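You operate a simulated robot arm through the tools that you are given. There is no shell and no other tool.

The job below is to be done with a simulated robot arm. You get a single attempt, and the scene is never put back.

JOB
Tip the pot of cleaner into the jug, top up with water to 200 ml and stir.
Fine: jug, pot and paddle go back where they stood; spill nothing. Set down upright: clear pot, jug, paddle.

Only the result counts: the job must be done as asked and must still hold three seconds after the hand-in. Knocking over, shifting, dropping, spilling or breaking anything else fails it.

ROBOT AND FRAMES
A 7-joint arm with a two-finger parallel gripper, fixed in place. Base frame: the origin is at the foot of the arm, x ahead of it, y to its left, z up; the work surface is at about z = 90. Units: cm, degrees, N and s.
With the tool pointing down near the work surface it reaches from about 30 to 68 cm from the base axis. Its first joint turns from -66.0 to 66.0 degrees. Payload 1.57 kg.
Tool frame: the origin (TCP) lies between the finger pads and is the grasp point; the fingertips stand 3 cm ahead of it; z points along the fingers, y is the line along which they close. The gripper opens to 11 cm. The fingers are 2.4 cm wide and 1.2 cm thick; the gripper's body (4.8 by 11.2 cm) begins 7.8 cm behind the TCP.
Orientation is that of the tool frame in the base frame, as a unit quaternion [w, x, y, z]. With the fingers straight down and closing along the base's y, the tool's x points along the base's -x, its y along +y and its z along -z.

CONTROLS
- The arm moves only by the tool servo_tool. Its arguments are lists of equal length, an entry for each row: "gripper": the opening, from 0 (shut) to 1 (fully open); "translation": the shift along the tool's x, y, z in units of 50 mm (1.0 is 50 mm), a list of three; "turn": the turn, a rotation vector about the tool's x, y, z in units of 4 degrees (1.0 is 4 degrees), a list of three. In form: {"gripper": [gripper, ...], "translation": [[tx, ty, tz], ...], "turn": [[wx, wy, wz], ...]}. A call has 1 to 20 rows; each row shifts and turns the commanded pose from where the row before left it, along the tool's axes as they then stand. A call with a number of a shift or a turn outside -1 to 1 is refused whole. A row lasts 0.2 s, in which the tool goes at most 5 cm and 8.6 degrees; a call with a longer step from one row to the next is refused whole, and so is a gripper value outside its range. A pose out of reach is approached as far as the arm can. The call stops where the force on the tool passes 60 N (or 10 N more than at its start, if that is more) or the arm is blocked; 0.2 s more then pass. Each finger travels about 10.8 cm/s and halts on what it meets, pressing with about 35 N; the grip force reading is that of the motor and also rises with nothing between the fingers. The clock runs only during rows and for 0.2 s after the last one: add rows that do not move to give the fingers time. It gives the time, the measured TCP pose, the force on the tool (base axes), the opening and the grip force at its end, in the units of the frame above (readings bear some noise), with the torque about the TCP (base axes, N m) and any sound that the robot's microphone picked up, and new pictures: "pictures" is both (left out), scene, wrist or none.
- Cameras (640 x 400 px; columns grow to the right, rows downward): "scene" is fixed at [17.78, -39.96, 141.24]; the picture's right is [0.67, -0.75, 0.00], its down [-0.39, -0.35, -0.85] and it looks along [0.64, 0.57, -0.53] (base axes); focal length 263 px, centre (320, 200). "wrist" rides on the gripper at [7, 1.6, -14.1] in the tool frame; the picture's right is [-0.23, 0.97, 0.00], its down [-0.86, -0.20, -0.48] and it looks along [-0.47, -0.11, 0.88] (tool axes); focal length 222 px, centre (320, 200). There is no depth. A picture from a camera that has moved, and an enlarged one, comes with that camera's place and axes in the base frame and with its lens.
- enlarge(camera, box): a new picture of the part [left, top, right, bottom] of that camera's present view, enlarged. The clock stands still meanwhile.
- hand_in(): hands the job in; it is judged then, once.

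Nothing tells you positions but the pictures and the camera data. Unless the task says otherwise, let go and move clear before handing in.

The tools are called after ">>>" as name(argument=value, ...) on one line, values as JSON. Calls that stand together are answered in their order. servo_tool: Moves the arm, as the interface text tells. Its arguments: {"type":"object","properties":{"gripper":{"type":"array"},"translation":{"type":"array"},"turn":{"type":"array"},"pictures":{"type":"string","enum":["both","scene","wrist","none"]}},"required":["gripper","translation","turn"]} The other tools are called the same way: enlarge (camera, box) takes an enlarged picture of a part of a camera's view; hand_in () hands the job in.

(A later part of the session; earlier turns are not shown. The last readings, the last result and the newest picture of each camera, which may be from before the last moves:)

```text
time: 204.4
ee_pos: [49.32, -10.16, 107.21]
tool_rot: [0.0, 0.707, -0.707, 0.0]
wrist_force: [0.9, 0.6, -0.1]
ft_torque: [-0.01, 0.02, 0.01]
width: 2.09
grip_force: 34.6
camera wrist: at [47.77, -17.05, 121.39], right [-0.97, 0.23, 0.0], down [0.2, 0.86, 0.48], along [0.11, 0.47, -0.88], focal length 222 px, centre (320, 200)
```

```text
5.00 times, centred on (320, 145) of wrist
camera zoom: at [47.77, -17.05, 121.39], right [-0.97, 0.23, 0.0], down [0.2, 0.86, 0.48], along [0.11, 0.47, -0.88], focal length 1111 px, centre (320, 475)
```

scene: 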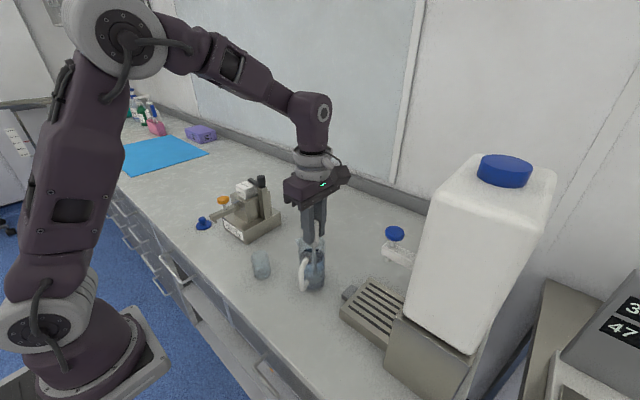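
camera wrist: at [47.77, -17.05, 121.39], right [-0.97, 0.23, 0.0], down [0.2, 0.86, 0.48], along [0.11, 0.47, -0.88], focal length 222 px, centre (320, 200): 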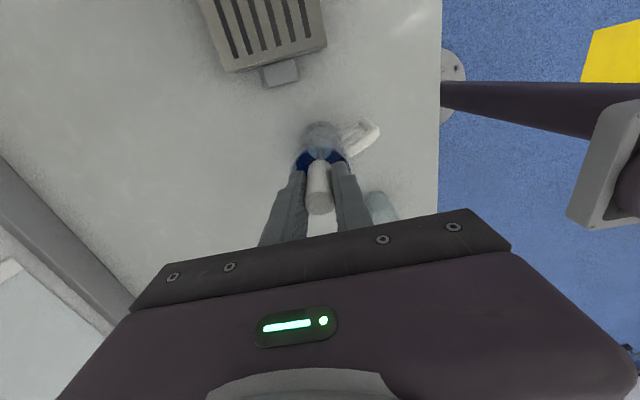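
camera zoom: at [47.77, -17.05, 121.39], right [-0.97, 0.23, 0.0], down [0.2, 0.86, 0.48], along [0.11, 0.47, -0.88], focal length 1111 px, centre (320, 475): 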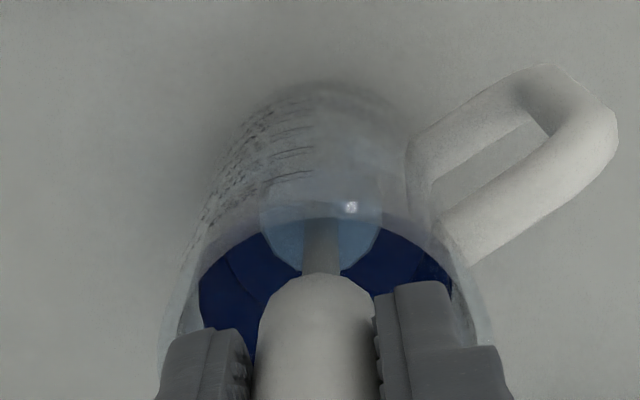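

The jug stays put while stirring. I'll continue for two more full circles.

>>> servo_tool(gripper=[0.1, 0.1, 0.1, 0.1, 0.1, 0.1, 0.1, 0.1, 0.1, 0.1, 0.1, 0.1, 0.1, 0.1, 0.1, 0.1, 0.1, 0.1, 0.1, 0.1], translation=[[-0.0268, 0.0823, 0], [-0.07, 0.0509, 0], [-0.0865, 0, 0], [-0.07, -0.0509, 0], [-0.0268, -0.0823, 0], [0.0268, -0.0823, 0], [0.07, -0.0509, 0], [0.0865, 0, 0], [0.07, 0.0509, 0], [0.0268, 0.0823, 0], [-0.0268, 0.0823, 0], [-0.07, 0.0509, 0], [-0.0865, 0, 0], [-0.07, -0.0509, 0], [-0.0268, -0.0823, 0], [0.0268, -0.0823, 0], [0.07, -0.0509, 0], [0.0865, 0, 0], [0.07, 0.0509, 0], [0.0268, 0.0823, 0]], turn=[[0, 0, 0], [0, 0, 0], [0, 0, 0], [0, 0, 0], [0, 0, 0], [0, 0, 0], [0, 0, 0], [0, 0, 0], [0, 0, 0], [0, 0, 0], [0, 0, 0], [0, 0, 0], [0, 0, 0], [0, 0, 0], [0, 0, 0], [0, 0, 0], [0, 0, 0], [0, 0, 0], [0, 0, 0], [0, 0, 0]], pictures="scene")

>>> enlarge(camera="scene", box=[285, 200, 340, 300])

>>> enlarge(camera="wrist", box=[280, 105, 360, 185])

```text
time: 208.6
ee_pos: [49.46, -10.07, 107.34]
tool_rot: [0.0, 0.707, -0.707, 0.0]
wrist_force: [-1.0, -0.6, 0.2]
ft_torque: [0.0, 0.0, -0.02]
width: 2.08
grip_force: 33.9
```

scene: 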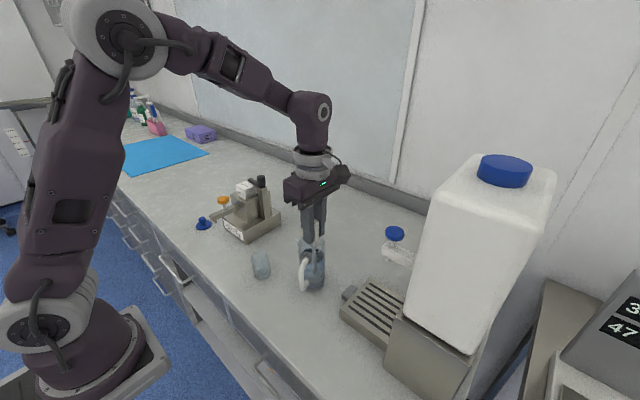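

```text
4.00 times, centred on (312, 250) of scene
camera zoom: at [17.79, -39.96, 141.24], right [0.67, -0.75, 0.0], down [-0.39, -0.35, -0.85], along [0.64, 0.57, -0.53], focal length 1051 px, centre (350, 0)
```

zoom: 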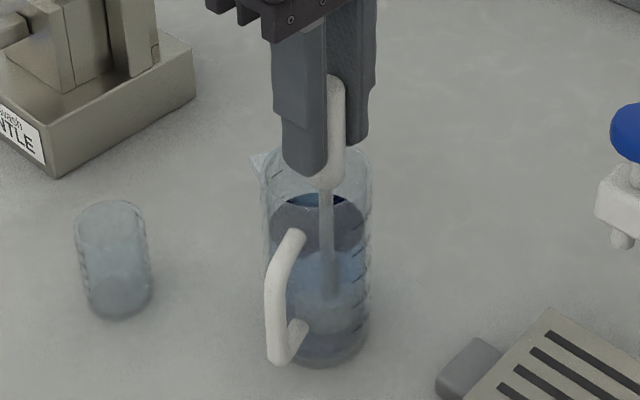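

```text
5.00 times, centred on (320, 145) of wrist
camera zoom: at [47.82, -16.99, 121.46], right [-0.97, 0.23, 0.0], down [0.2, 0.86, 0.48], along [0.11, 0.47, -0.88], focal length 1111 px, centre (320, 475)
```

zoom: 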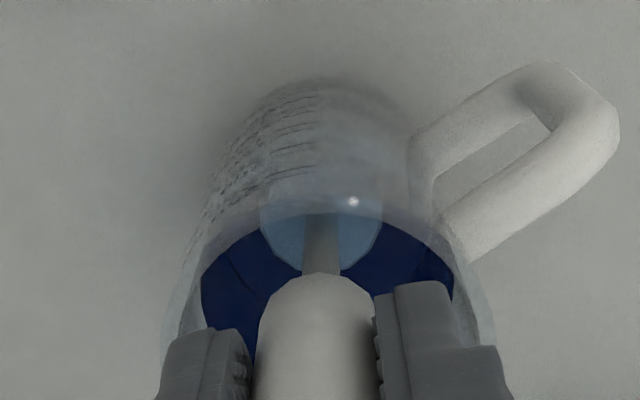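

The mix is still blue, so I'll stir more vigorously to make sure it is fully mixed.

>>> servo_tool(gripper=[0.1, 0.1, 0.1, 0.1, 0.1, 0.1, 0.1, 0.1, 0.1, 0.1, 0.1, 0.1, 0.1, 0.1, 0.1, 0.1, 0.1, 0.1, 0.1], translation=[[0.01, 0, 0], [-0.075, 0.1299, 0], [-0.15, 0, 0], [-0.075, -0.1299, 0], [0.075, -0.1299, 0], [0.15, 0, 0], [0.075, 0.1299, 0], [-0.075, 0.1299, 0], [-0.15, 0, 0], [-0.075, -0.1299, 0], [0.075, -0.1299, 0], [0.15, 0, 0], [0.075, 0.1299, 0], [-0.075, 0.1299, 0], [-0.15, 0, 0], [-0.075, -0.1299, 0], [0.075, -0.1299, 0], [0.15, 0, 0], [0.075, 0.1299, 0]], turn=[[0, 0, 0], [0, 0, 0], [0, 0, 0], [0, 0, 0], [0, 0, 0], [0, 0, 0], [0, 0, 0], [0, 0, 0], [0, 0, 0], [0, 0, 0], [0, 0, 0], [0, 0, 0], [0, 0, 0], [0, 0, 0], [0, 0, 0], [0, 0, 0], [0, 0, 0], [0, 0, 0], [0, 0, 0]], pictures="none")

>>> enlarge(camera="scene", box=[285, 200, 340, 300])

>>> enlarge(camera="wrist", box=[280, 105, 360, 185])

```text
time: 212.6
ee_pos: [49.33, -10.13, 107.3]
tool_rot: [0.0, 0.708, -0.707, 0.0]
wrist_force: [-0.5, 0.4, -0.6]
ft_torque: [-0.01, -0.01, 0.05]
width: 2.07
grip_force: 34.7
```

```text
4.00 times, centred on (312, 250) of scene
camera zoom: at [17.79, -39.96, 141.24], right [0.67, -0.75, 0.0], down [-0.39, -0.35, -0.85], along [0.63, 0.57, -0.53], focal length 1051 px, centre (350, 0)
```

zoom: 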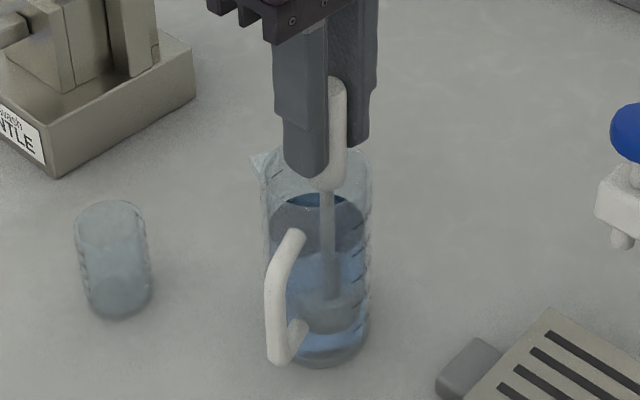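

```text
5.00 times, centred on (320, 145) of wrist
camera zoom: at [47.82, -17.09, 121.42], right [-0.97, 0.23, 0.0], down [0.2, 0.86, 0.48], along [0.11, 0.47, -0.88], focal length 1111 px, centre (320, 475)
```

zoom: 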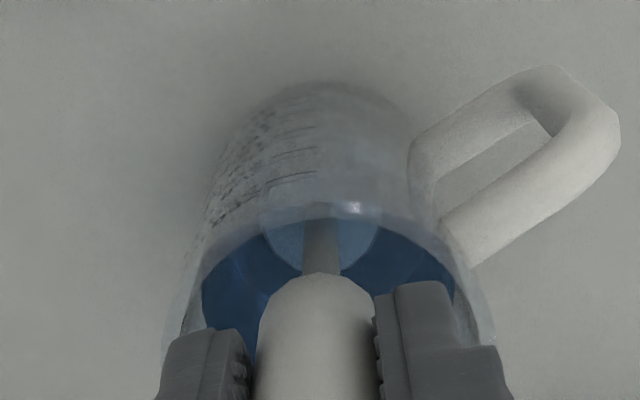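

The colour is evening out and getting lighter, and the dark layer at the bottom has gone. I'll keep stirring until it stops changing.

>>> servo_tool(gripper=[0.1, 0.1, 0.1, 0.1, 0.1, 0.1, 0.1, 0.1, 0.1, 0.1, 0.1, 0.1, 0.1, 0.1, 0.1, 0.1, 0.1, 0.1], translation=[[-0.075, 0.1299, 0], [-0.15, 0, 0], [-0.075, -0.1299, 0], [0.075, -0.1299, 0], [0.15, 0, 0], [0.075, 0.1299, 0], [-0.075, 0.1299, 0], [-0.15, 0, 0], [-0.075, -0.1299, 0], [0.075, -0.1299, 0], [0.15, 0, 0], [0.075, 0.1299, 0], [-0.075, 0.1299, 0], [-0.15, 0, 0], [-0.075, -0.1299, 0], [0.075, -0.1299, 0], [0.15, 0, 0], [0.075, 0.1299, 0]], turn=[[0, 0, 0], [0, 0, 0], [0, 0, 0], [0, 0, 0], [0, 0, 0], [0, 0, 0], [0, 0, 0], [0, 0, 0], [0, 0, 0], [0, 0, 0], [0, 0, 0], [0, 0, 0], [0, 0, 0], [0, 0, 0], [0, 0, 0], [0, 0, 0], [0, 0, 0], [0, 0, 0]], pictures="none")

>>> enlarge(camera="scene", box=[285, 200, 340, 300])

>>> enlarge(camera="wrist", box=[280, 105, 360, 185])

```text
time: 216.4
ee_pos: [49.2, -10.01, 107.25]
tool_rot: [0.0, 0.707, -0.707, 0.0]
wrist_force: [0.4, 0.2, -0.4]
ft_torque: [-0.01, 0.03, 0.01]
width: 2.06
grip_force: 34.5
```

```text
4.00 times, centred on (312, 250) of scene
camera zoom: at [17.79, -39.96, 141.24], right [0.67, -0.75, 0.0], down [-0.39, -0.35, -0.85], along [0.63, 0.57, -0.53], focal length 1051 px, centre (350, 0)
```

zoom: 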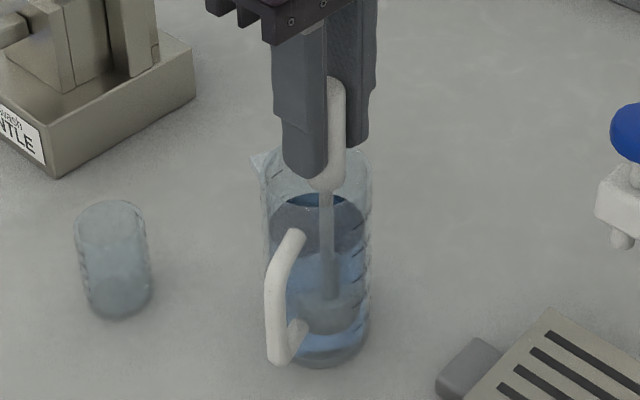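

```text
5.00 times, centred on (320, 145) of wrist
camera zoom: at [47.74, -17.09, 121.42], right [-0.97, 0.23, 0.0], down [0.2, 0.86, 0.48], along [0.11, 0.47, -0.88], focal length 1111 px, centre (320, 475)
```

zoom: 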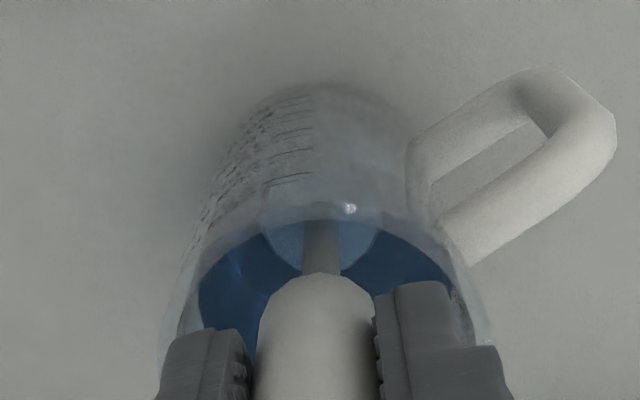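

>>> servo_tool(gripper=[0.1, 0.1, 0.1, 0.1, 0.1, 0.1, 0.1, 0.1, 0.1, 0.1, 0.1, 0.1, 0.1, 0.1, 0.1, 0.1, 0.1, 0.1], translation=[[-0.075, 0.1299, -0.05], [-0.15, 0, -0.05], [-0.075, -0.1299, -0.1], [0.075, -0.1299, -0.1], [0.15, 0, -0.1], [0.075, 0.1299, -0.1], [-0.075, 0.1299, -0.1], [-0.15, 0, -0.1], [-0.075, -0.1299, -0.1], [0.075, -0.1299, 0.1], [0.15, 0, 0.1], [0.075, 0.1299, 0.1], [-0.075, 0.1299, 0.1], [-0.15, 0, 0.1], [-0.075, -0.1299, 0.1], [0.075, -0.1299, 0.1], [0.15, 0, 0.05], [0.075, 0.1299, 0.05]], turn=[[0, 0, 0], [0, 0, 0], [0, 0, 0], [0, 0, 0], [0, 0, 0], [0, 0, 0], [0, 0, 0], [0, 0, 0], [0, 0, 0], [0, 0, 0], [0, 0, 0], [0, 0, 0], [0, 0, 0], [0, 0, 0], [0, 0, 0], [0, 0, 0], [0, 0, 0], [0, 0, 0]], pictures="none")

>>> enlarge(camera="scene", box=[295, 235, 335, 300])

>>> enlarge(camera="wrist", box=[295, 135, 345, 175])

```text
time: 220.2
ee_pos: [49.4, -10.13, 107.09]
tool_rot: [0.0, 0.708, -0.706, -0.001]
wrist_force: [-0.2, -0.5, -0.7]
ft_torque: [-0.02, -0.02, -0.03]
width: 2.08
grip_force: 34.4
```

```text
6.15 times, centred on (315, 268) of scene
camera zoom: at [17.79, -39.96, 141.24], right [0.67, -0.75, 0.0], down [-0.39, -0.35, -0.85], along [0.63, 0.57, -0.53], focal length 1617 px, centre (351, -215)
```

zoom: 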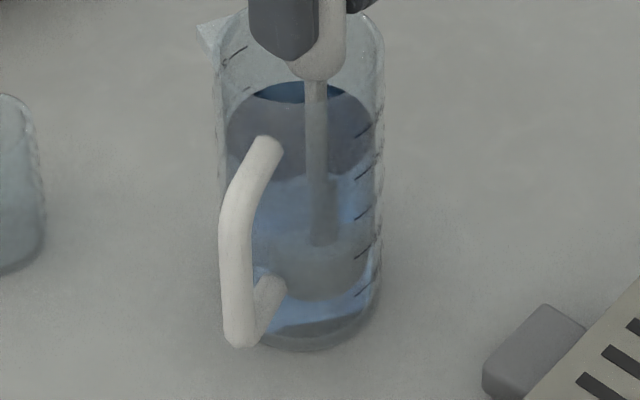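

```text
10.00 times, centred on (320, 155) of wrist
camera zoom: at [47.81, -17.11, 121.36], right [-0.97, 0.23, 0.0], down [0.2, 0.86, 0.48], along [0.11, 0.47, -0.88], focal length 2221 px, centre (320, 650)
```

zoom: 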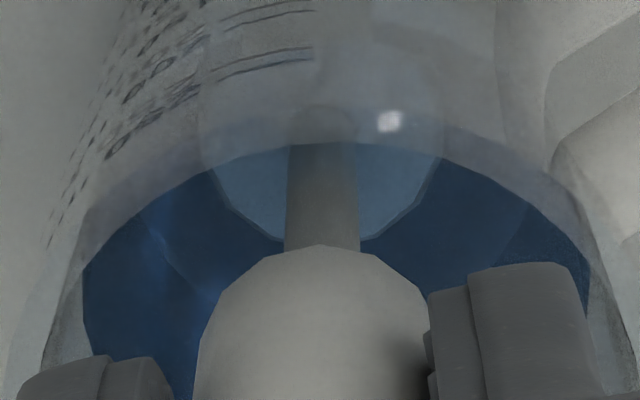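

>>> enlarge(camera="wrist", box=[280, 105, 360, 185])

>>> enlarge(camera="scene", box=[285, 200, 340, 300])

>>> enlarge(camera="scene", box=[245, 240, 285, 290])

```text
5.00 times, centred on (320, 145) of wrist
camera zoom: at [47.81, -17.11, 121.36], right [-0.97, 0.23, 0.0], down [0.2, 0.86, 0.48], along [0.11, 0.47, -0.88], focal length 1111 px, centre (320, 475)
```

zoom: 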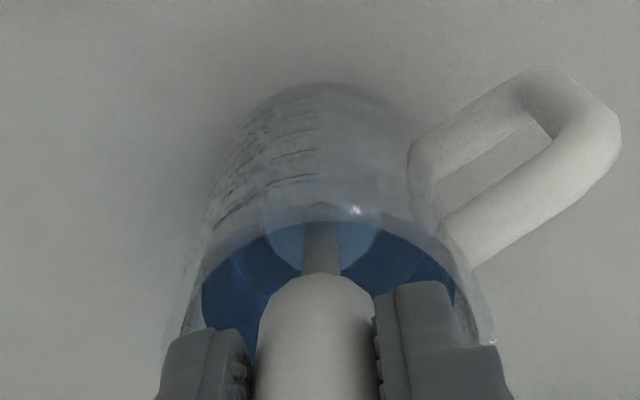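

```text
4.00 times, centred on (312, 250) of scene
camera zoom: at [17.79, -39.96, 141.24], right [0.67, -0.75, 0.0], down [-0.39, -0.35, -0.85], along [0.63, 0.57, -0.53], focal length 1051 px, centre (350, 0)
```

zoom: 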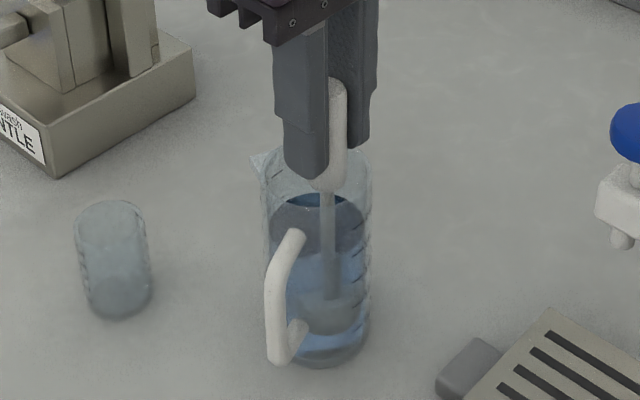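

```text
8.00 times, centred on (265, 265) of scene
camera zoom: at [17.79, -39.96, 141.24], right [0.67, -0.75, 0.0], down [-0.39, -0.35, -0.85], along [0.63, 0.57, -0.53], focal length 2102 px, centre (760, -320)
```

zoom: 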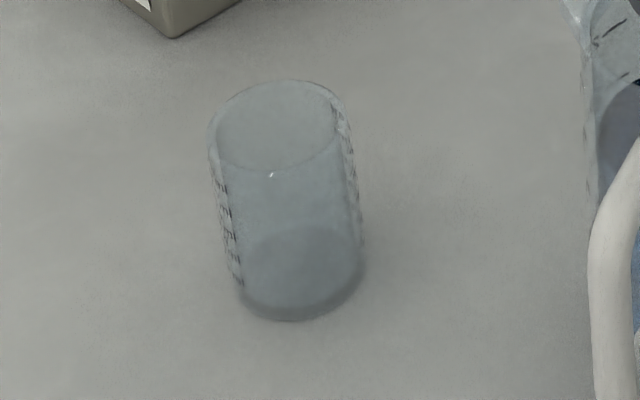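

The colour is now uniform and no longer changing, so the mix is stirred. I'll centre the paddle, lift it out slowly, and pause over the jug so it drains.

>>> servo_tool(gripper=[0.1, 0.1, 0.1, 0.1, 0.1, 0.1, 0.1, 0.1, 0.1, 0.1, 0.1, 0.1, 0.1, 0.1, 0.1, 0.1, 0.1, 0.1, 0.1, 0.1], translation=[[-0.075, 0, 0], [-0.075, 0, 0], [0, 0, 0], [0, 0, -0.08], [0, 0, -0.12], [0, 0, -0.14], [0, 0, -0.14], [0, 0, -0.14], [0, 0, -0.14], [0, 0, -0.14], [0, 0, -0.14], [0, 0, -0.14], [0, 0, -0.14], [0, 0, -0.14], [0, 0, -0.14], [0, 0, -0.1], [0, 0, 0], [0, 0, 0], [0, 0, 0], [0, 0, 0]], turn=[[0, 0, 0], [0, 0, 0], [0, 0, 0], [0, 0, 0], [0, 0, 0], [0, 0, 0], [0, 0, 0], [0, 0, 0], [0, 0, 0], [0, 0, 0], [0, 0, 0], [0, 0, 0], [0, 0, 0], [0, 0, 0], [0, 0, 0], [0, 0, 0], [0, 0, 0], [0, 0, 0], [0, 0, 0], [0, 0, 0]])

>>> enlarge(camera="scene", box=[285, 200, 340, 300])

>>> enlarge(camera="wrist", box=[280, 105, 360, 185])

```text
time: 224.4
ee_pos: [49.38, -9.42, 115.63]
tool_rot: [-0.001, 0.707, -0.707, 0.0]
wrist_force: [1.2, -0.1, -0.8]
ft_torque: [0.01, 0.0, 0.0]
width: 2.09
grip_force: 34.4
camera wrist: at [47.86, -16.35, 129.91], right [-0.97, 0.23, 0.0], down [0.2, 0.86, 0.48], along [0.11, 0.47, -0.88], focal length 222 px, centre (320, 200)
```

scene: 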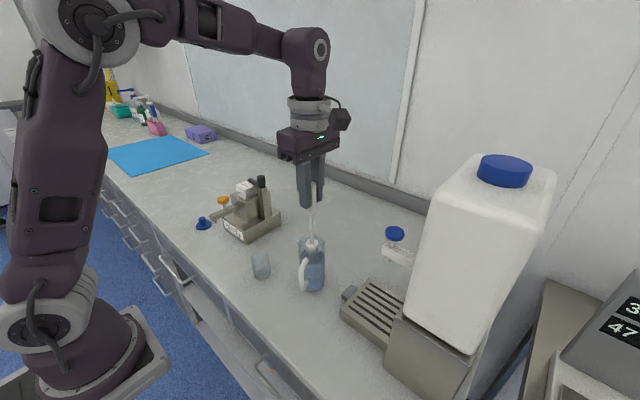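
wrist: 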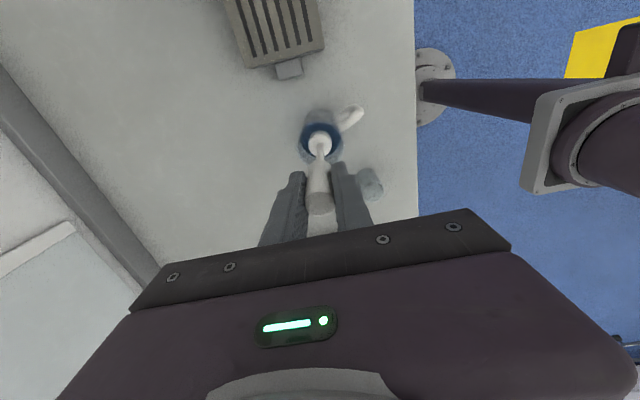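

```text
4.00 times, centred on (312, 250) of scene
camera zoom: at [17.79, -39.96, 141.24], right [0.67, -0.75, 0.0], down [-0.39, -0.35, -0.85], along [0.64, 0.57, -0.53], focal length 1051 px, centre (350, 0)
```

zoom: 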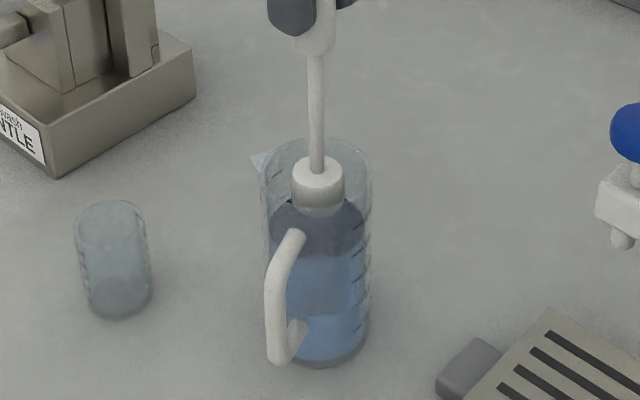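

```text
5.00 times, centred on (320, 145) of wrist
camera zoom: at [47.86, -16.35, 129.91], right [-0.97, 0.23, 0.0], down [0.2, 0.86, 0.48], along [0.11, 0.47, -0.88], focal length 1111 px, centre (320, 475)
```

zoom: 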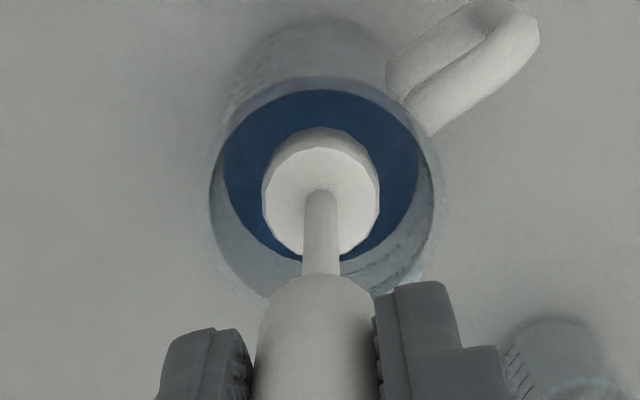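

The foot is out of the liquid and hanging over the jug. I'll wait a little longer for drips, then raise it above the rim.

>>> servo_tool(gripper=[0.1, 0.1, 0.1, 0.1, 0.1, 0.1, 0.1, 0.1, 0.1, 0.1, 0.1, 0.1, 0.1, 0.1, 0.1, 0.1, 0.1], translation=[[0, 0, 0], [0, 0, 0], [0, 0, 0], [0, 0, 0], [0, 0, 0], [0, 0, 0], [0, 0, 0], [0, 0, -0.1], [0, 0, -0.18], [0, 0, -0.18], [0, 0, -0.18], [0, 0, -0.18], [0, 0, -0.18], [0, 0, -0.14], [0, 0, 0], [0, 0, 0], [0, 0, 0]], turn=[[0, 0, 0], [0, 0, 0], [0, 0, 0], [0, 0, 0], [0, 0, 0], [0, 0, 0], [0, 0, 0], [0, 0, 0], [0, 0, 0], [0, 0, 0], [0, 0, 0], [0, 0, 0], [0, 0, 0], [0, 0, 0], [0, 0, 0], [0, 0, 0], [0, 0, 0]])

>>> enlarge(camera="scene", box=[285, 200, 340, 300])

>>> enlarge(camera="wrist", box=[280, 90, 360, 170])

```text
time: 228.0
ee_pos: [49.46, -9.35, 121.4]
tool_rot: [0.0, 0.708, -0.706, 0.0]
wrist_force: [0.5, -0.7, -1.0]
ft_torque: [-0.03, 0.01, 0.0]
width: 2.07
grip_force: 33.4
camera wrist: at [47.86, -16.3, 135.6], right [-0.97, 0.23, 0.0], down [0.2, 0.86, 0.48], along [0.11, 0.47, -0.88], focal length 222 px, centre (320, 200)
```

scene: 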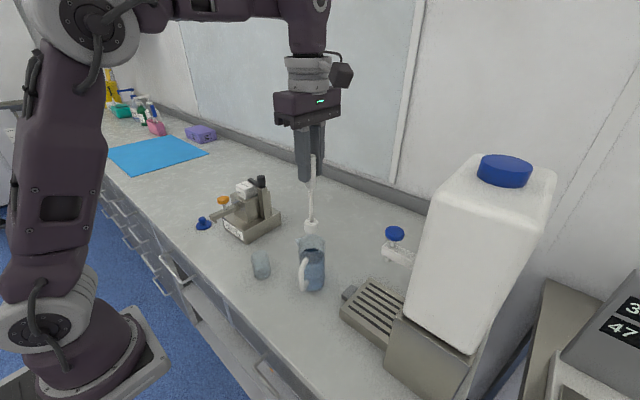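
wrist: 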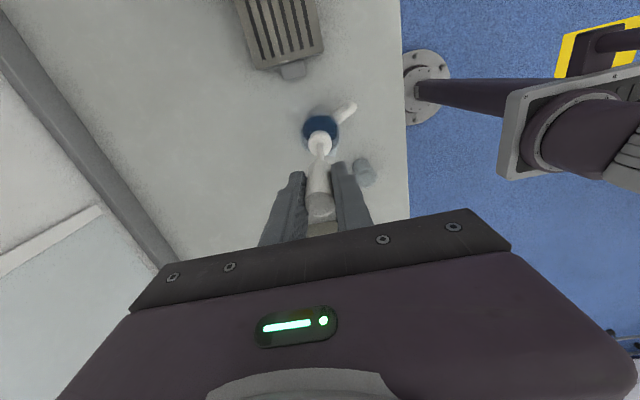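

```text
4.00 times, centred on (312, 250) of scene
camera zoom: at [17.79, -39.96, 141.24], right [0.67, -0.75, 0.0], down [-0.39, -0.35, -0.85], along [0.64, 0.57, -0.53], focal length 1051 px, centre (350, 0)
```

zoom: 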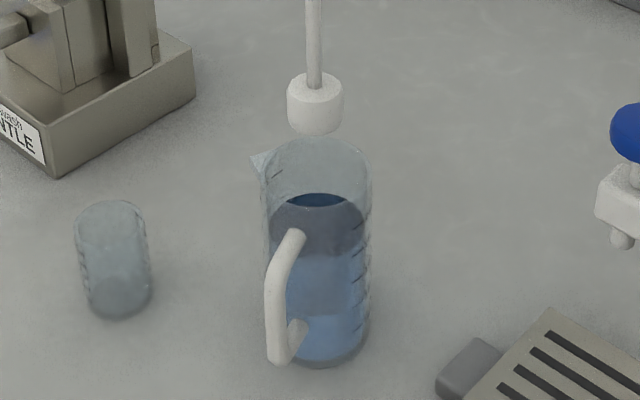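

```text
5.00 times, centred on (320, 130) of wrist
camera zoom: at [47.86, -16.3, 135.6], right [-0.97, 0.23, 0.0], down [0.2, 0.86, 0.48], along [0.11, 0.47, -0.88], focal length 1111 px, centre (320, 550)
```

zoom: 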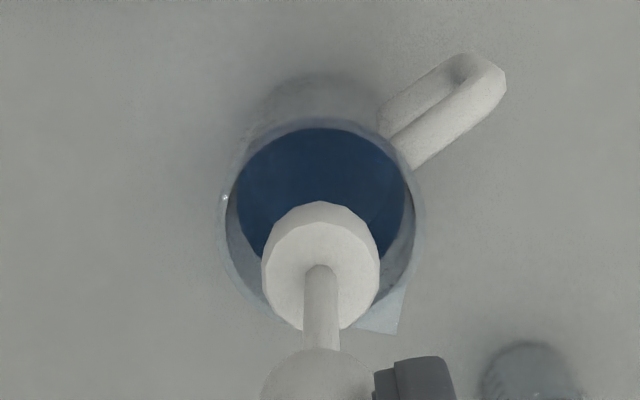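

No drips are visible. I'll carry the paddle back above its home spot, retracing the same offsets.

>>> servo_tool(gripper=[0.1, 0.1, 0.1, 0.1, 0.1, 0.1, 0.1, 0.1, 0.1, 0.1, 0.1, 0.1, 0.1, 0.1, 0.1, 0.1, 0.1], translation=[[-0.0849, -0.061, 0], [-0.1697, -0.122, 0], [-0.1697, -0.122, 0], [-0.1697, -0.122, 0], [-0.1697, -0.122, 0], [-0.1697, -0.122, 0], [-0.1697, -0.122, 0], [-0.1697, -0.122, 0], [-0.1697, -0.122, 0], [-0.1697, -0.122, 0], [-0.1697, -0.122, 0], [-0.1697, -0.122, 0], [-0.1697, -0.122, 0], [-0.1697, -0.122, 0], [-0.0849, -0.061, 0], [0, 0, 0], [0, 0, 0]], turn=[[0, 0, 0], [0, 0, 0], [0, 0, 0], [0, 0, 0], [0, 0, 0], [0, 0, 0], [0, 0, 0], [0, 0, 0], [0, 0, 0], [0, 0, 0], [0, 0, 0], [0, 0, 0], [0, 0, 0], [0, 0, 0], [0, 0, 0], [0, 0, 0], [0, 0, 0]])

>>> enlarge(camera="wrist", box=[240, 110, 400, 230])

>>> enlarge(camera="scene", box=[240, 100, 360, 300])

```text
time: 231.6
ee_pos: [58.07, 2.56, 121.4]
tool_rot: [-0.001, 0.708, -0.706, -0.001]
wrist_force: [-0.5, 0.1, -1.2]
ft_torque: [-0.01, 0.0, 0.03]
width: 2.08
grip_force: 35.0
camera wrist: at [56.44, -4.4, 135.61], right [-0.97, 0.23, 0.0], down [0.2, 0.86, 0.48], along [0.11, 0.47, -0.88], focal length 222 px, centre (320, 200)
```

scene: 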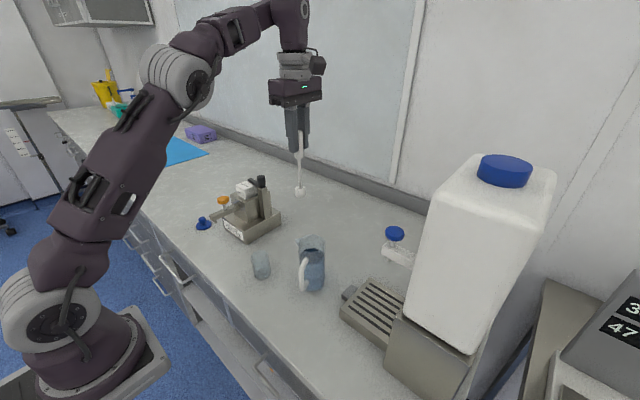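
wrist: 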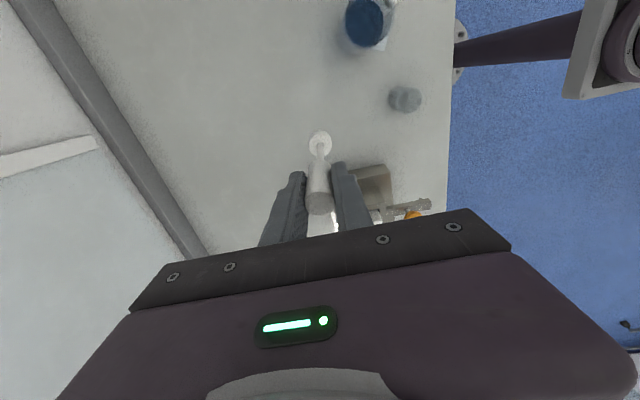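

```text
3.33 times, centred on (320, 170) of wrist
camera zoom: at [56.44, -4.4, 135.61], right [-0.97, 0.23, 0.0], down [0.2, 0.86, 0.48], along [0.11, 0.47, -0.88], focal length 740 px, centre (320, 300)
```

zoom: 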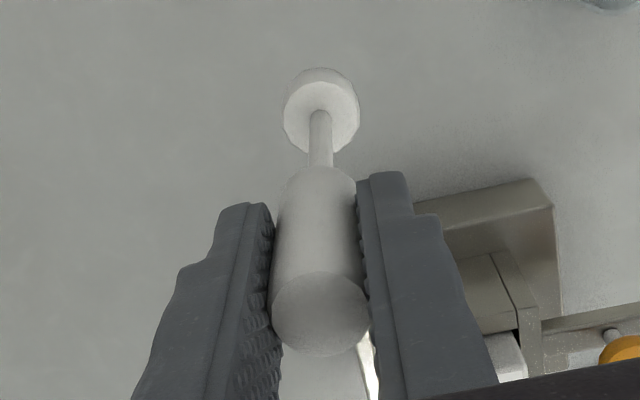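

```text
2.00 times, centred on (300, 200) of scene
camera zoom: at [17.79, -39.96, 141.24], right [0.67, -0.75, 0.0], down [-0.39, -0.35, -0.85], along [0.63, 0.57, -0.53], focal length 526 px, centre (360, 200)
```

zoom: 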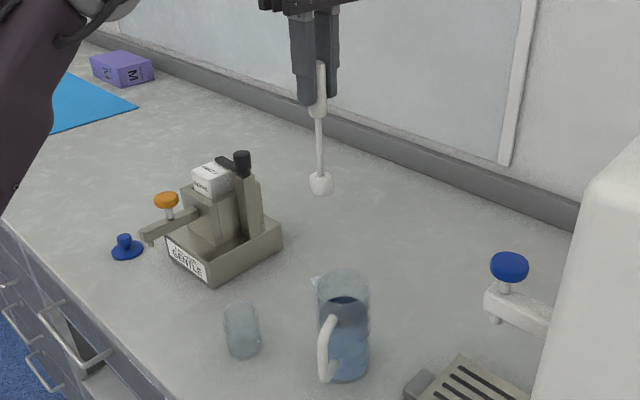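

The paddle is above home. While I'm here, I'll double-check the mix level in the jug from the scene camera.

>>> enlarge(camera="scene", box=[290, 230, 335, 295])

>>> enlarge(camera="wrist", box=[335, 0, 405, 60])

```text
6.15 times, centred on (312, 262) of scene
camera zoom: at [17.79, -39.96, 141.24], right [0.67, -0.75, 0.0], down [-0.39, -0.35, -0.85], along [0.63, 0.57, -0.53], focal length 1617 px, centre (366, -185)
```

zoom: 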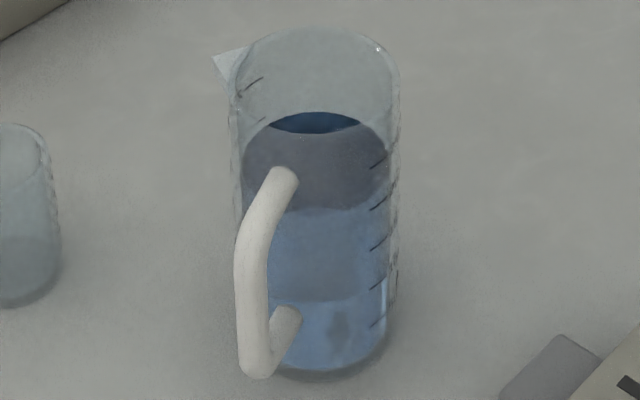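

```text
6.67 times, centred on (370, 30) of wrist
camera zoom: at [56.44, -4.4, 135.61], right [-0.97, 0.23, 0.0], down [0.2, 0.86, 0.48], along [0.11, 0.47, -0.88], focal length 1481 px, centre (-13, 1333)
```

zoom: 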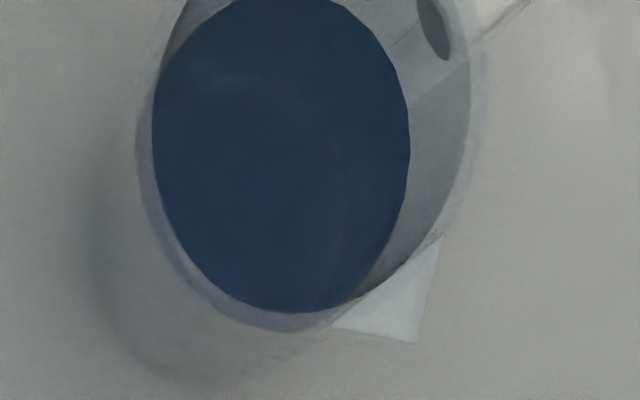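

My level estimate is about 201 ml, which is good. I'm not fully sure the mixing is complete, and I still hold the paddle, so I'll go back and stir more to see whether the colour shifts further.

>>> servo_tool(gripper=[0.1, 0.1, 0.1, 0.1, 0.1, 0.1, 0.1, 0.1, 0.1, 0.1, 0.1, 0.1, 0.1, 0.1, 0.1, 0.1, 0.1], translation=[[0.0849, 0.061, 0], [0.1697, 0.122, 0], [0.1697, 0.122, 0], [0.1697, 0.122, 0], [0.1697, 0.122, 0], [0.1697, 0.122, 0], [0.1697, 0.122, 0], [0.1697, 0.122, 0], [0.1697, 0.122, 0], [0.1697, 0.122, 0], [0.1697, 0.122, 0], [0.1697, 0.122, 0], [0.1697, 0.122, 0], [0.1697, 0.122, 0], [0.0849, 0.061, 0], [0, 0, 0], [0, 0, 0]], turn=[[0, 0, 0], [0, 0, 0], [0, 0, 0], [0, 0, 0], [0, 0, 0], [0, 0, 0], [0, 0, 0], [0, 0, 0], [0, 0, 0], [0, 0, 0], [0, 0, 0], [0, 0, 0], [0, 0, 0], [0, 0, 0], [0, 0, 0], [0, 0, 0], [0, 0, 0]], pictures="none")

>>> enlarge(camera="wrist", box=[280, 90, 360, 170])

```text
time: 235.2
ee_pos: [49.41, -9.5, 121.4]
tool_rot: [0.0, 0.708, -0.706, 0.0]
wrist_force: [-0.4, -0.5, -0.6]
ft_torque: [-0.01, 0.02, 0.02]
width: 2.08
grip_force: 34.0
```

```text
5.00 times, centred on (320, 130) of wrist
camera zoom: at [47.85, -16.3, 135.6], right [-0.97, 0.23, 0.0], down [0.2, 0.86, 0.48], along [0.11, 0.47, -0.88], focal length 1111 px, centre (320, 550)
```

zoom: 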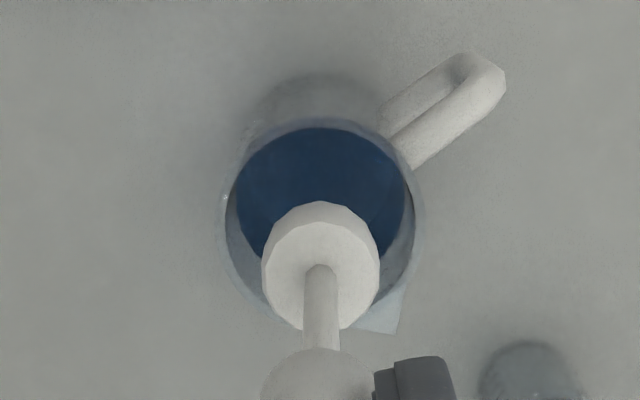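

The paddle is centred again, so I'll lower it back in.

>>> servo_tool(gripper=[0.1, 0.1, 0.1, 0.1, 0.1, 0.1, 0.1, 0.1, 0.1, 0.1, 0.1, 0.1, 0.1, 0.1, 0.1, 0.1, 0.1, 0.1, 0.1, 0.1], translation=[[0, 0, 0.08], [0, 0, 0.14], [0, 0, 0.15], [0, 0, 0.15], [0, 0, 0.15], [0, 0, 0.15], [0, 0, 0.15], [0, 0, 0.15], [0, 0, 0.15], [0, 0, 0.15], [0, 0, 0.15], [0, 0, 0.15], [0, 0, 0.15], [0, 0, 0.15], [0, 0, 0.15], [0, 0, 0.15], [0, 0, 0.15], [0, 0, 0.15], [0, 0, 0.15], [0, 0, 0.07]], turn=[[0, 0, 0], [0, 0, 0], [0, 0, 0], [0, 0, 0], [0, 0, 0], [0, 0, 0], [0, 0, 0], [0, 0, 0], [0, 0, 0], [0, 0, 0], [0, 0, 0], [0, 0, 0], [0, 0, 0], [0, 0, 0], [0, 0, 0], [0, 0, 0], [0, 0, 0], [0, 0, 0], [0, 0, 0], [0, 0, 0]], pictures="none")

>>> servo_tool(gripper=[0.1, 0.1, 0.1, 0.1, 0.1, 0.1, 0.1, 0.1, 0.1, 0.1, 0.1, 0.1, 0.1, 0.1, 0.1, 0.1, 0.1, 0.1, 0.1, 0.1], translation=[[0.075, 0, 0], [0.075, 0, 0], [-0.075, 0.1299, 0], [-0.15, 0, 0], [-0.075, -0.1299, 0], [0.075, -0.1299, 0], [0.15, 0, 0], [0.075, 0.1299, 0], [-0.075, 0.1299, 0], [-0.15, 0, 0], [-0.075, -0.1299, 0], [0.075, -0.1299, 0], [0.15, 0, 0], [0.075, 0.1299, 0], [-0.075, 0.1299, 0], [-0.15, 0, 0], [-0.075, -0.1299, 0], [0.075, -0.1299, 0], [0.15, 0, 0], [0.075, 0.1299, 0]], turn=[[0, 0, 0], [0, 0, 0], [0, 0, 0], [0, 0, 0], [0, 0, 0], [0, 0, 0], [0, 0, 0], [0, 0, 0], [0, 0, 0], [0, 0, 0], [0, 0, 0], [0, 0, 0], [0, 0, 0], [0, 0, 0], [0, 0, 0], [0, 0, 0], [0, 0, 0], [0, 0, 0], [0, 0, 0], [0, 0, 0]], pictures="none")

>>> enlarge(camera="wrist", box=[280, 105, 360, 185])

>>> enlarge(camera="scene", box=[285, 200, 340, 300])

```text
time: 239.4
ee_pos: [49.38, -9.42, 107.2]
tool_rot: [0.0, 0.708, -0.706, 0.0]
wrist_force: [-0.5, 0.0, -0.2]
ft_torque: [-0.02, -0.01, 0.02]
width: 2.05
grip_force: 34.1
```

```text
time: 243.6
ee_pos: [49.5, -10.15, 107.24]
tool_rot: [0.001, 0.708, -0.707, 0.0]
wrist_force: [-0.4, -0.1, 0.2]
ft_torque: [0.0, 0.02, 0.03]
width: 2.08
grip_force: 34.4
```

```text
5.00 times, centred on (320, 145) of wrist
camera zoom: at [47.86, -17.08, 121.43], right [-0.97, 0.23, 0.0], down [0.2, 0.86, 0.48], along [0.11, 0.47, -0.88], focal length 1111 px, centre (320, 475)
```

zoom: 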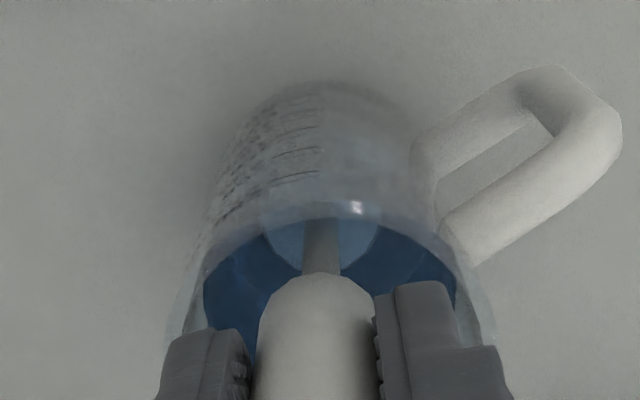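

```text
4.00 times, centred on (312, 250) of scene
camera zoom: at [17.79, -39.96, 141.24], right [0.67, -0.75, 0.0], down [-0.39, -0.35, -0.85], along [0.63, 0.57, -0.53], focal length 1051 px, centre (350, 0)
```

zoom: 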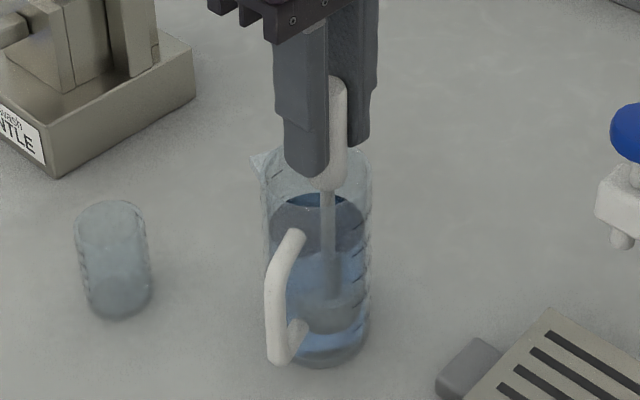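

The colour is unchanged after more stirring, so the mix is homogeneous. I'll withdraw the paddle as before, letting it drain over the jug.

>>> servo_tool(gripper=[0.1, 0.1, 0.1, 0.1, 0.1, 0.1, 0.1, 0.1, 0.1, 0.1, 0.1, 0.1, 0.1, 0.1, 0.1, 0.1, 0.1, 0.1, 0.1, 0.1], translation=[[-0.075, 0, 0], [-0.075, 0, 0], [0, 0, 0], [0, 0, -0.08], [0, 0, -0.12], [0, 0, -0.14], [0, 0, -0.14], [0, 0, -0.14], [0, 0, -0.14], [0, 0, -0.14], [0, 0, -0.14], [0, 0, -0.14], [0, 0, -0.14], [0, 0, -0.14], [0, 0, -0.14], [0, 0, -0.1], [0, 0, 0], [0, 0, 0], [0, 0, 0], [0, 0, 0]], turn=[[0, 0, 0], [0, 0, 0], [0, 0, 0], [0, 0, 0], [0, 0, 0], [0, 0, 0], [0, 0, 0], [0, 0, 0], [0, 0, 0], [0, 0, 0], [0, 0, 0], [0, 0, 0], [0, 0, 0], [0, 0, 0], [0, 0, 0], [0, 0, 0], [0, 0, 0], [0, 0, 0], [0, 0, 0], [0, 0, 0]], pictures="none")

>>> servo_tool(gripper=[0.1, 0.1, 0.1, 0.1, 0.1, 0.1, 0.1, 0.1, 0.1, 0.1, 0.1, 0.1, 0.1, 0.1, 0.1, 0.1, 0.1], translation=[[0, 0, 0], [0, 0, 0], [0, 0, 0], [0, 0, 0], [0, 0, 0], [0, 0, 0], [0, 0, 0], [0, 0, -0.1], [0, 0, -0.18], [0, 0, -0.18], [0, 0, -0.18], [0, 0, -0.18], [0, 0, -0.18], [0, 0, -0.14], [0, 0, 0], [0, 0, 0], [0, 0, 0]], turn=[[0, 0, 0], [0, 0, 0], [0, 0, 0], [0, 0, 0], [0, 0, 0], [0, 0, 0], [0, 0, 0], [0, 0, 0], [0, 0, 0], [0, 0, 0], [0, 0, 0], [0, 0, 0], [0, 0, 0], [0, 0, 0], [0, 0, 0], [0, 0, 0], [0, 0, 0]], pictures="scene")

>>> enlarge(camera="scene", box=[285, 200, 340, 300])

```text
time: 247.8
ee_pos: [49.48, -9.45, 115.75]
tool_rot: [0.0, 0.708, -0.706, 0.001]
wrist_force: [0.1, 0.6, -1.1]
ft_torque: [0.02, 0.0, -0.03]
width: 2.1
grip_force: 34.4
```

```text
time: 251.4
ee_pos: [49.35, -9.33, 121.42]
tool_rot: [0.0, 0.708, -0.706, 0.0]
wrist_force: [-0.1, -0.4, -0.6]
ft_torque: [-0.02, -0.02, 0.02]
width: 2.07
grip_force: 34.1
```

scene: 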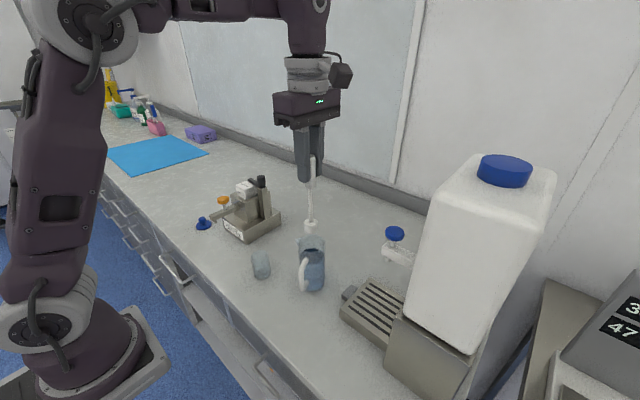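

```text
4.00 times, centred on (312, 250) of scene
camera zoom: at [17.79, -39.96, 141.24], right [0.67, -0.75, 0.0], down [-0.39, -0.35, -0.85], along [0.64, 0.57, -0.53], focal length 1051 px, centre (350, 0)
```

zoom: 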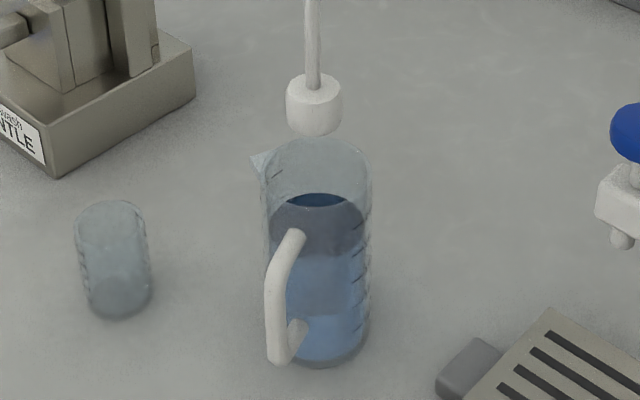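

The paddle is clear of the rim. I'll carry it home and lower it most of the way.

>>> servo_tool(gripper=[0.1, 0.1, 0.1, 0.1, 0.1, 0.1, 0.1, 0.1, 0.1, 0.1, 0.1, 0.1, 0.1, 0.1, 0.1, 0.1, 0.1], translation=[[-0.0849, -0.061, 0], [-0.1697, -0.122, 0], [-0.1697, -0.122, 0], [-0.1697, -0.122, 0], [-0.1697, -0.122, 0], [-0.1697, -0.122, 0], [-0.1697, -0.122, 0], [-0.1697, -0.122, 0], [-0.1697, -0.122, 0], [-0.1697, -0.122, 0], [-0.1697, -0.122, 0], [-0.1697, -0.122, 0], [-0.1697, -0.122, 0], [-0.1697, -0.122, 0], [-0.0849, -0.061, 0], [0, 0, 0], [0, 0, 0]], turn=[[0, 0, 0], [0, 0, 0], [0, 0, 0], [0, 0, 0], [0, 0, 0], [0, 0, 0], [0, 0, 0], [0, 0, 0], [0, 0, 0], [0, 0, 0], [0, 0, 0], [0, 0, 0], [0, 0, 0], [0, 0, 0], [0, 0, 0], [0, 0, 0], [0, 0, 0]], pictures="none")

>>> servo_tool(gripper=[0.1, 0.1, 0.1, 0.1, 0.1, 0.1, 0.1, 0.1, 0.1, 0.1, 0.1, 0.1, 0.1, 0.1, 0.1], translation=[[0, 0, 0.1], [0, 0, 0.2], [0, 0, 0.27], [0, 0, 0.27], [0, 0, 0.27], [0, 0, 0.27], [0, 0, 0.27], [0, 0, 0.27], [0, 0, 0.27], [0, 0, 0.27], [0, 0, 0.27], [0, 0, 0.25], [0, 0, 0.1], [0, 0, 0], [0, 0, 0]], turn=[[0, 0, 0], [0, 0, 0], [0, 0, 0], [0, 0, 0], [0, 0, 0], [0, 0, 0], [0, 0, 0], [0, 0, 0], [0, 0, 0], [0, 0, 0], [0, 0, 0], [0, 0, 0], [0, 0, 0], [0, 0, 0], [0, 0, 0]])

>>> enlarge(camera="scene", box=[285, 185, 325, 255])

>>> enlarge(camera="wrist", box=[240, 110, 400, 230])

```text
time: 255.0
ee_pos: [57.97, 2.6, 121.36]
tool_rot: [-0.001, 0.708, -0.706, 0.0]
wrist_force: [-0.1, 0.9, -0.1]
ft_torque: [-0.02, -0.01, 0.03]
width: 2.07
grip_force: 34.3
```

```text
time: 258.2
ee_pos: [57.97, 2.44, 106.01]
tool_rot: [0.0, 0.707, -0.707, 0.0]
wrist_force: [-0.3, -0.4, -0.8]
ft_torque: [0.01, 0.01, -0.02]
width: 2.1
grip_force: 34.2
camera wrist: at [56.39, -4.5, 120.22], right [-0.97, 0.23, 0.0], down [0.2, 0.86, 0.48], along [0.11, 0.47, -0.88], focal length 222 px, centre (320, 200)
```

scene: 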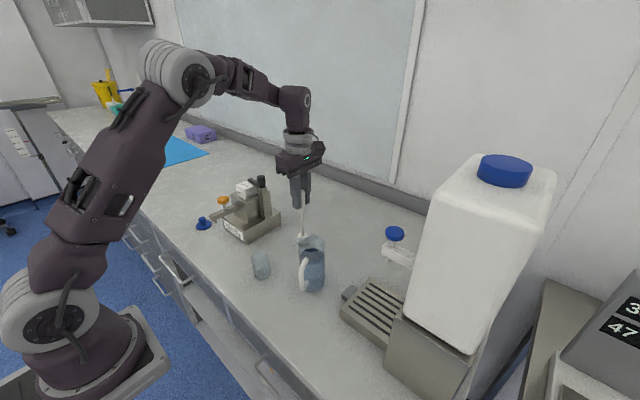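
wrist: 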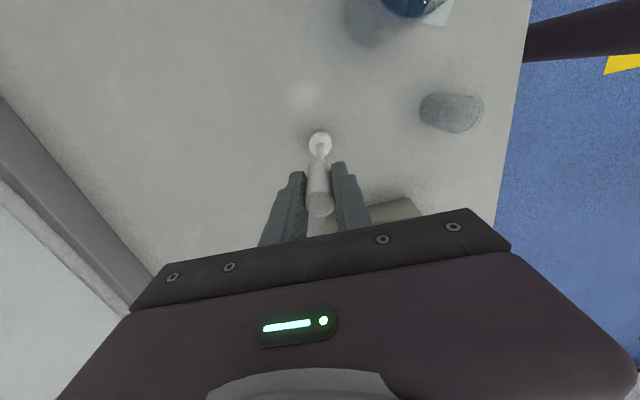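

```text
5.71 times, centred on (305, 220) of scene
camera zoom: at [17.79, -39.96, 141.24], right [0.67, -0.75, 0.0], down [-0.39, -0.35, -0.85], along [0.63, 0.57, -0.53], focal length 1502 px, centre (406, 86)
```

zoom: 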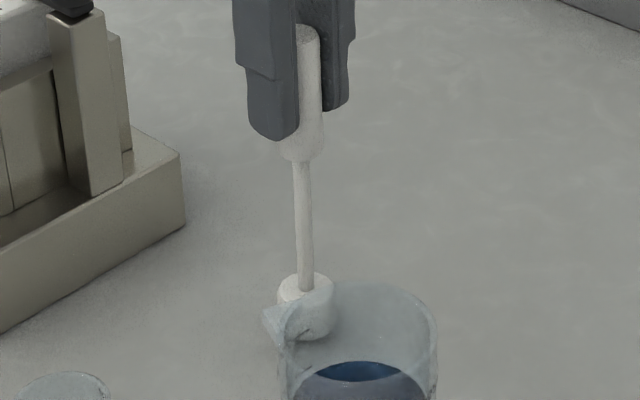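

```text
3.33 times, centred on (320, 170) of wrist
camera zoom: at [56.39, -4.5, 120.22], right [-0.97, 0.23, 0.0], down [0.2, 0.86, 0.48], along [0.11, 0.47, -0.88], focal length 740 px, centre (320, 300)
```

zoom: 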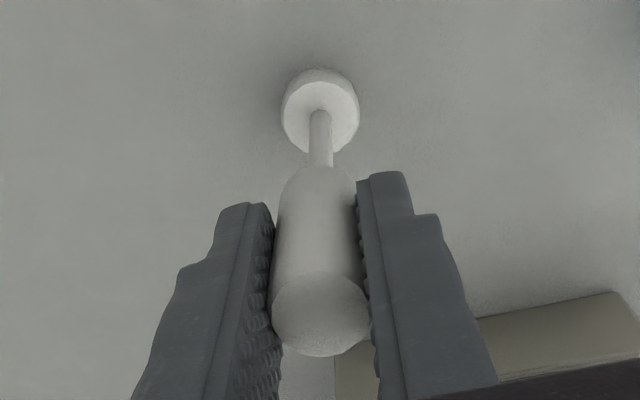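

About 0.6 cm remains, and the lateral position matches the original. I'll lower gently to contact.

>>> servo_tool(gripper=[0.1, 0.1, 0.1, 0.1, 0.1, 0.1, 0.1], translation=[[0, 0, 0.02], [0, 0, 0.02], [0, 0, 0.02], [0, 0, 0.02], [0, 0, 0.02], [0, 0, 0], [0, 0, 0]], turn=[[0, 0, 0], [0, 0, 0], [0, 0, 0], [0, 0, 0], [0, 0, 0], [0, 0, 0], [0, 0, 0]], pictures="none")

>>> servo_tool(gripper=[0.1, 0.1, 0.1], translation=[[0, 0, 0.012], [0, 0, 0], [0, 0, 0]], turn=[[0, 0, 0], [0, 0, 0], [0, 0, 0]], pictures="none")

>>> servo_tool(gripper=[0.1, 0.1, 0.1], translation=[[0, 0, 0.01], [0, 0, 0], [0, 0, 0]], turn=[[0, 0, 0], [0, 0, 0], [0, 0, 0]], pictures="none")

```text
time: 259.8
ee_pos: [57.9, 2.49, 105.48]
tool_rot: [0.001, 0.708, -0.706, 0.0]
wrist_force: [-0.1, -0.6, -0.6]
ft_torque: [-0.02, 0.0, 0.01]
width: 2.08
grip_force: 33.9
```

```text
time: 260.6
ee_pos: [57.98, 2.47, 105.47]
tool_rot: [0.0, 0.708, -0.706, 0.0]
wrist_force: [0.4, 0.2, -1.1]
ft_torque: [-0.01, 0.0, -0.01]
width: 2.09
grip_force: 33.8
```

```text
time: 261.4
ee_pos: [57.84, 2.49, 105.47]
tool_rot: [0.0, 0.708, -0.706, 0.0]
wrist_force: [-0.3, 0.9, -0.5]
ft_torque: [-0.01, -0.01, -0.02]
width: 2.05
grip_force: 33.7
```

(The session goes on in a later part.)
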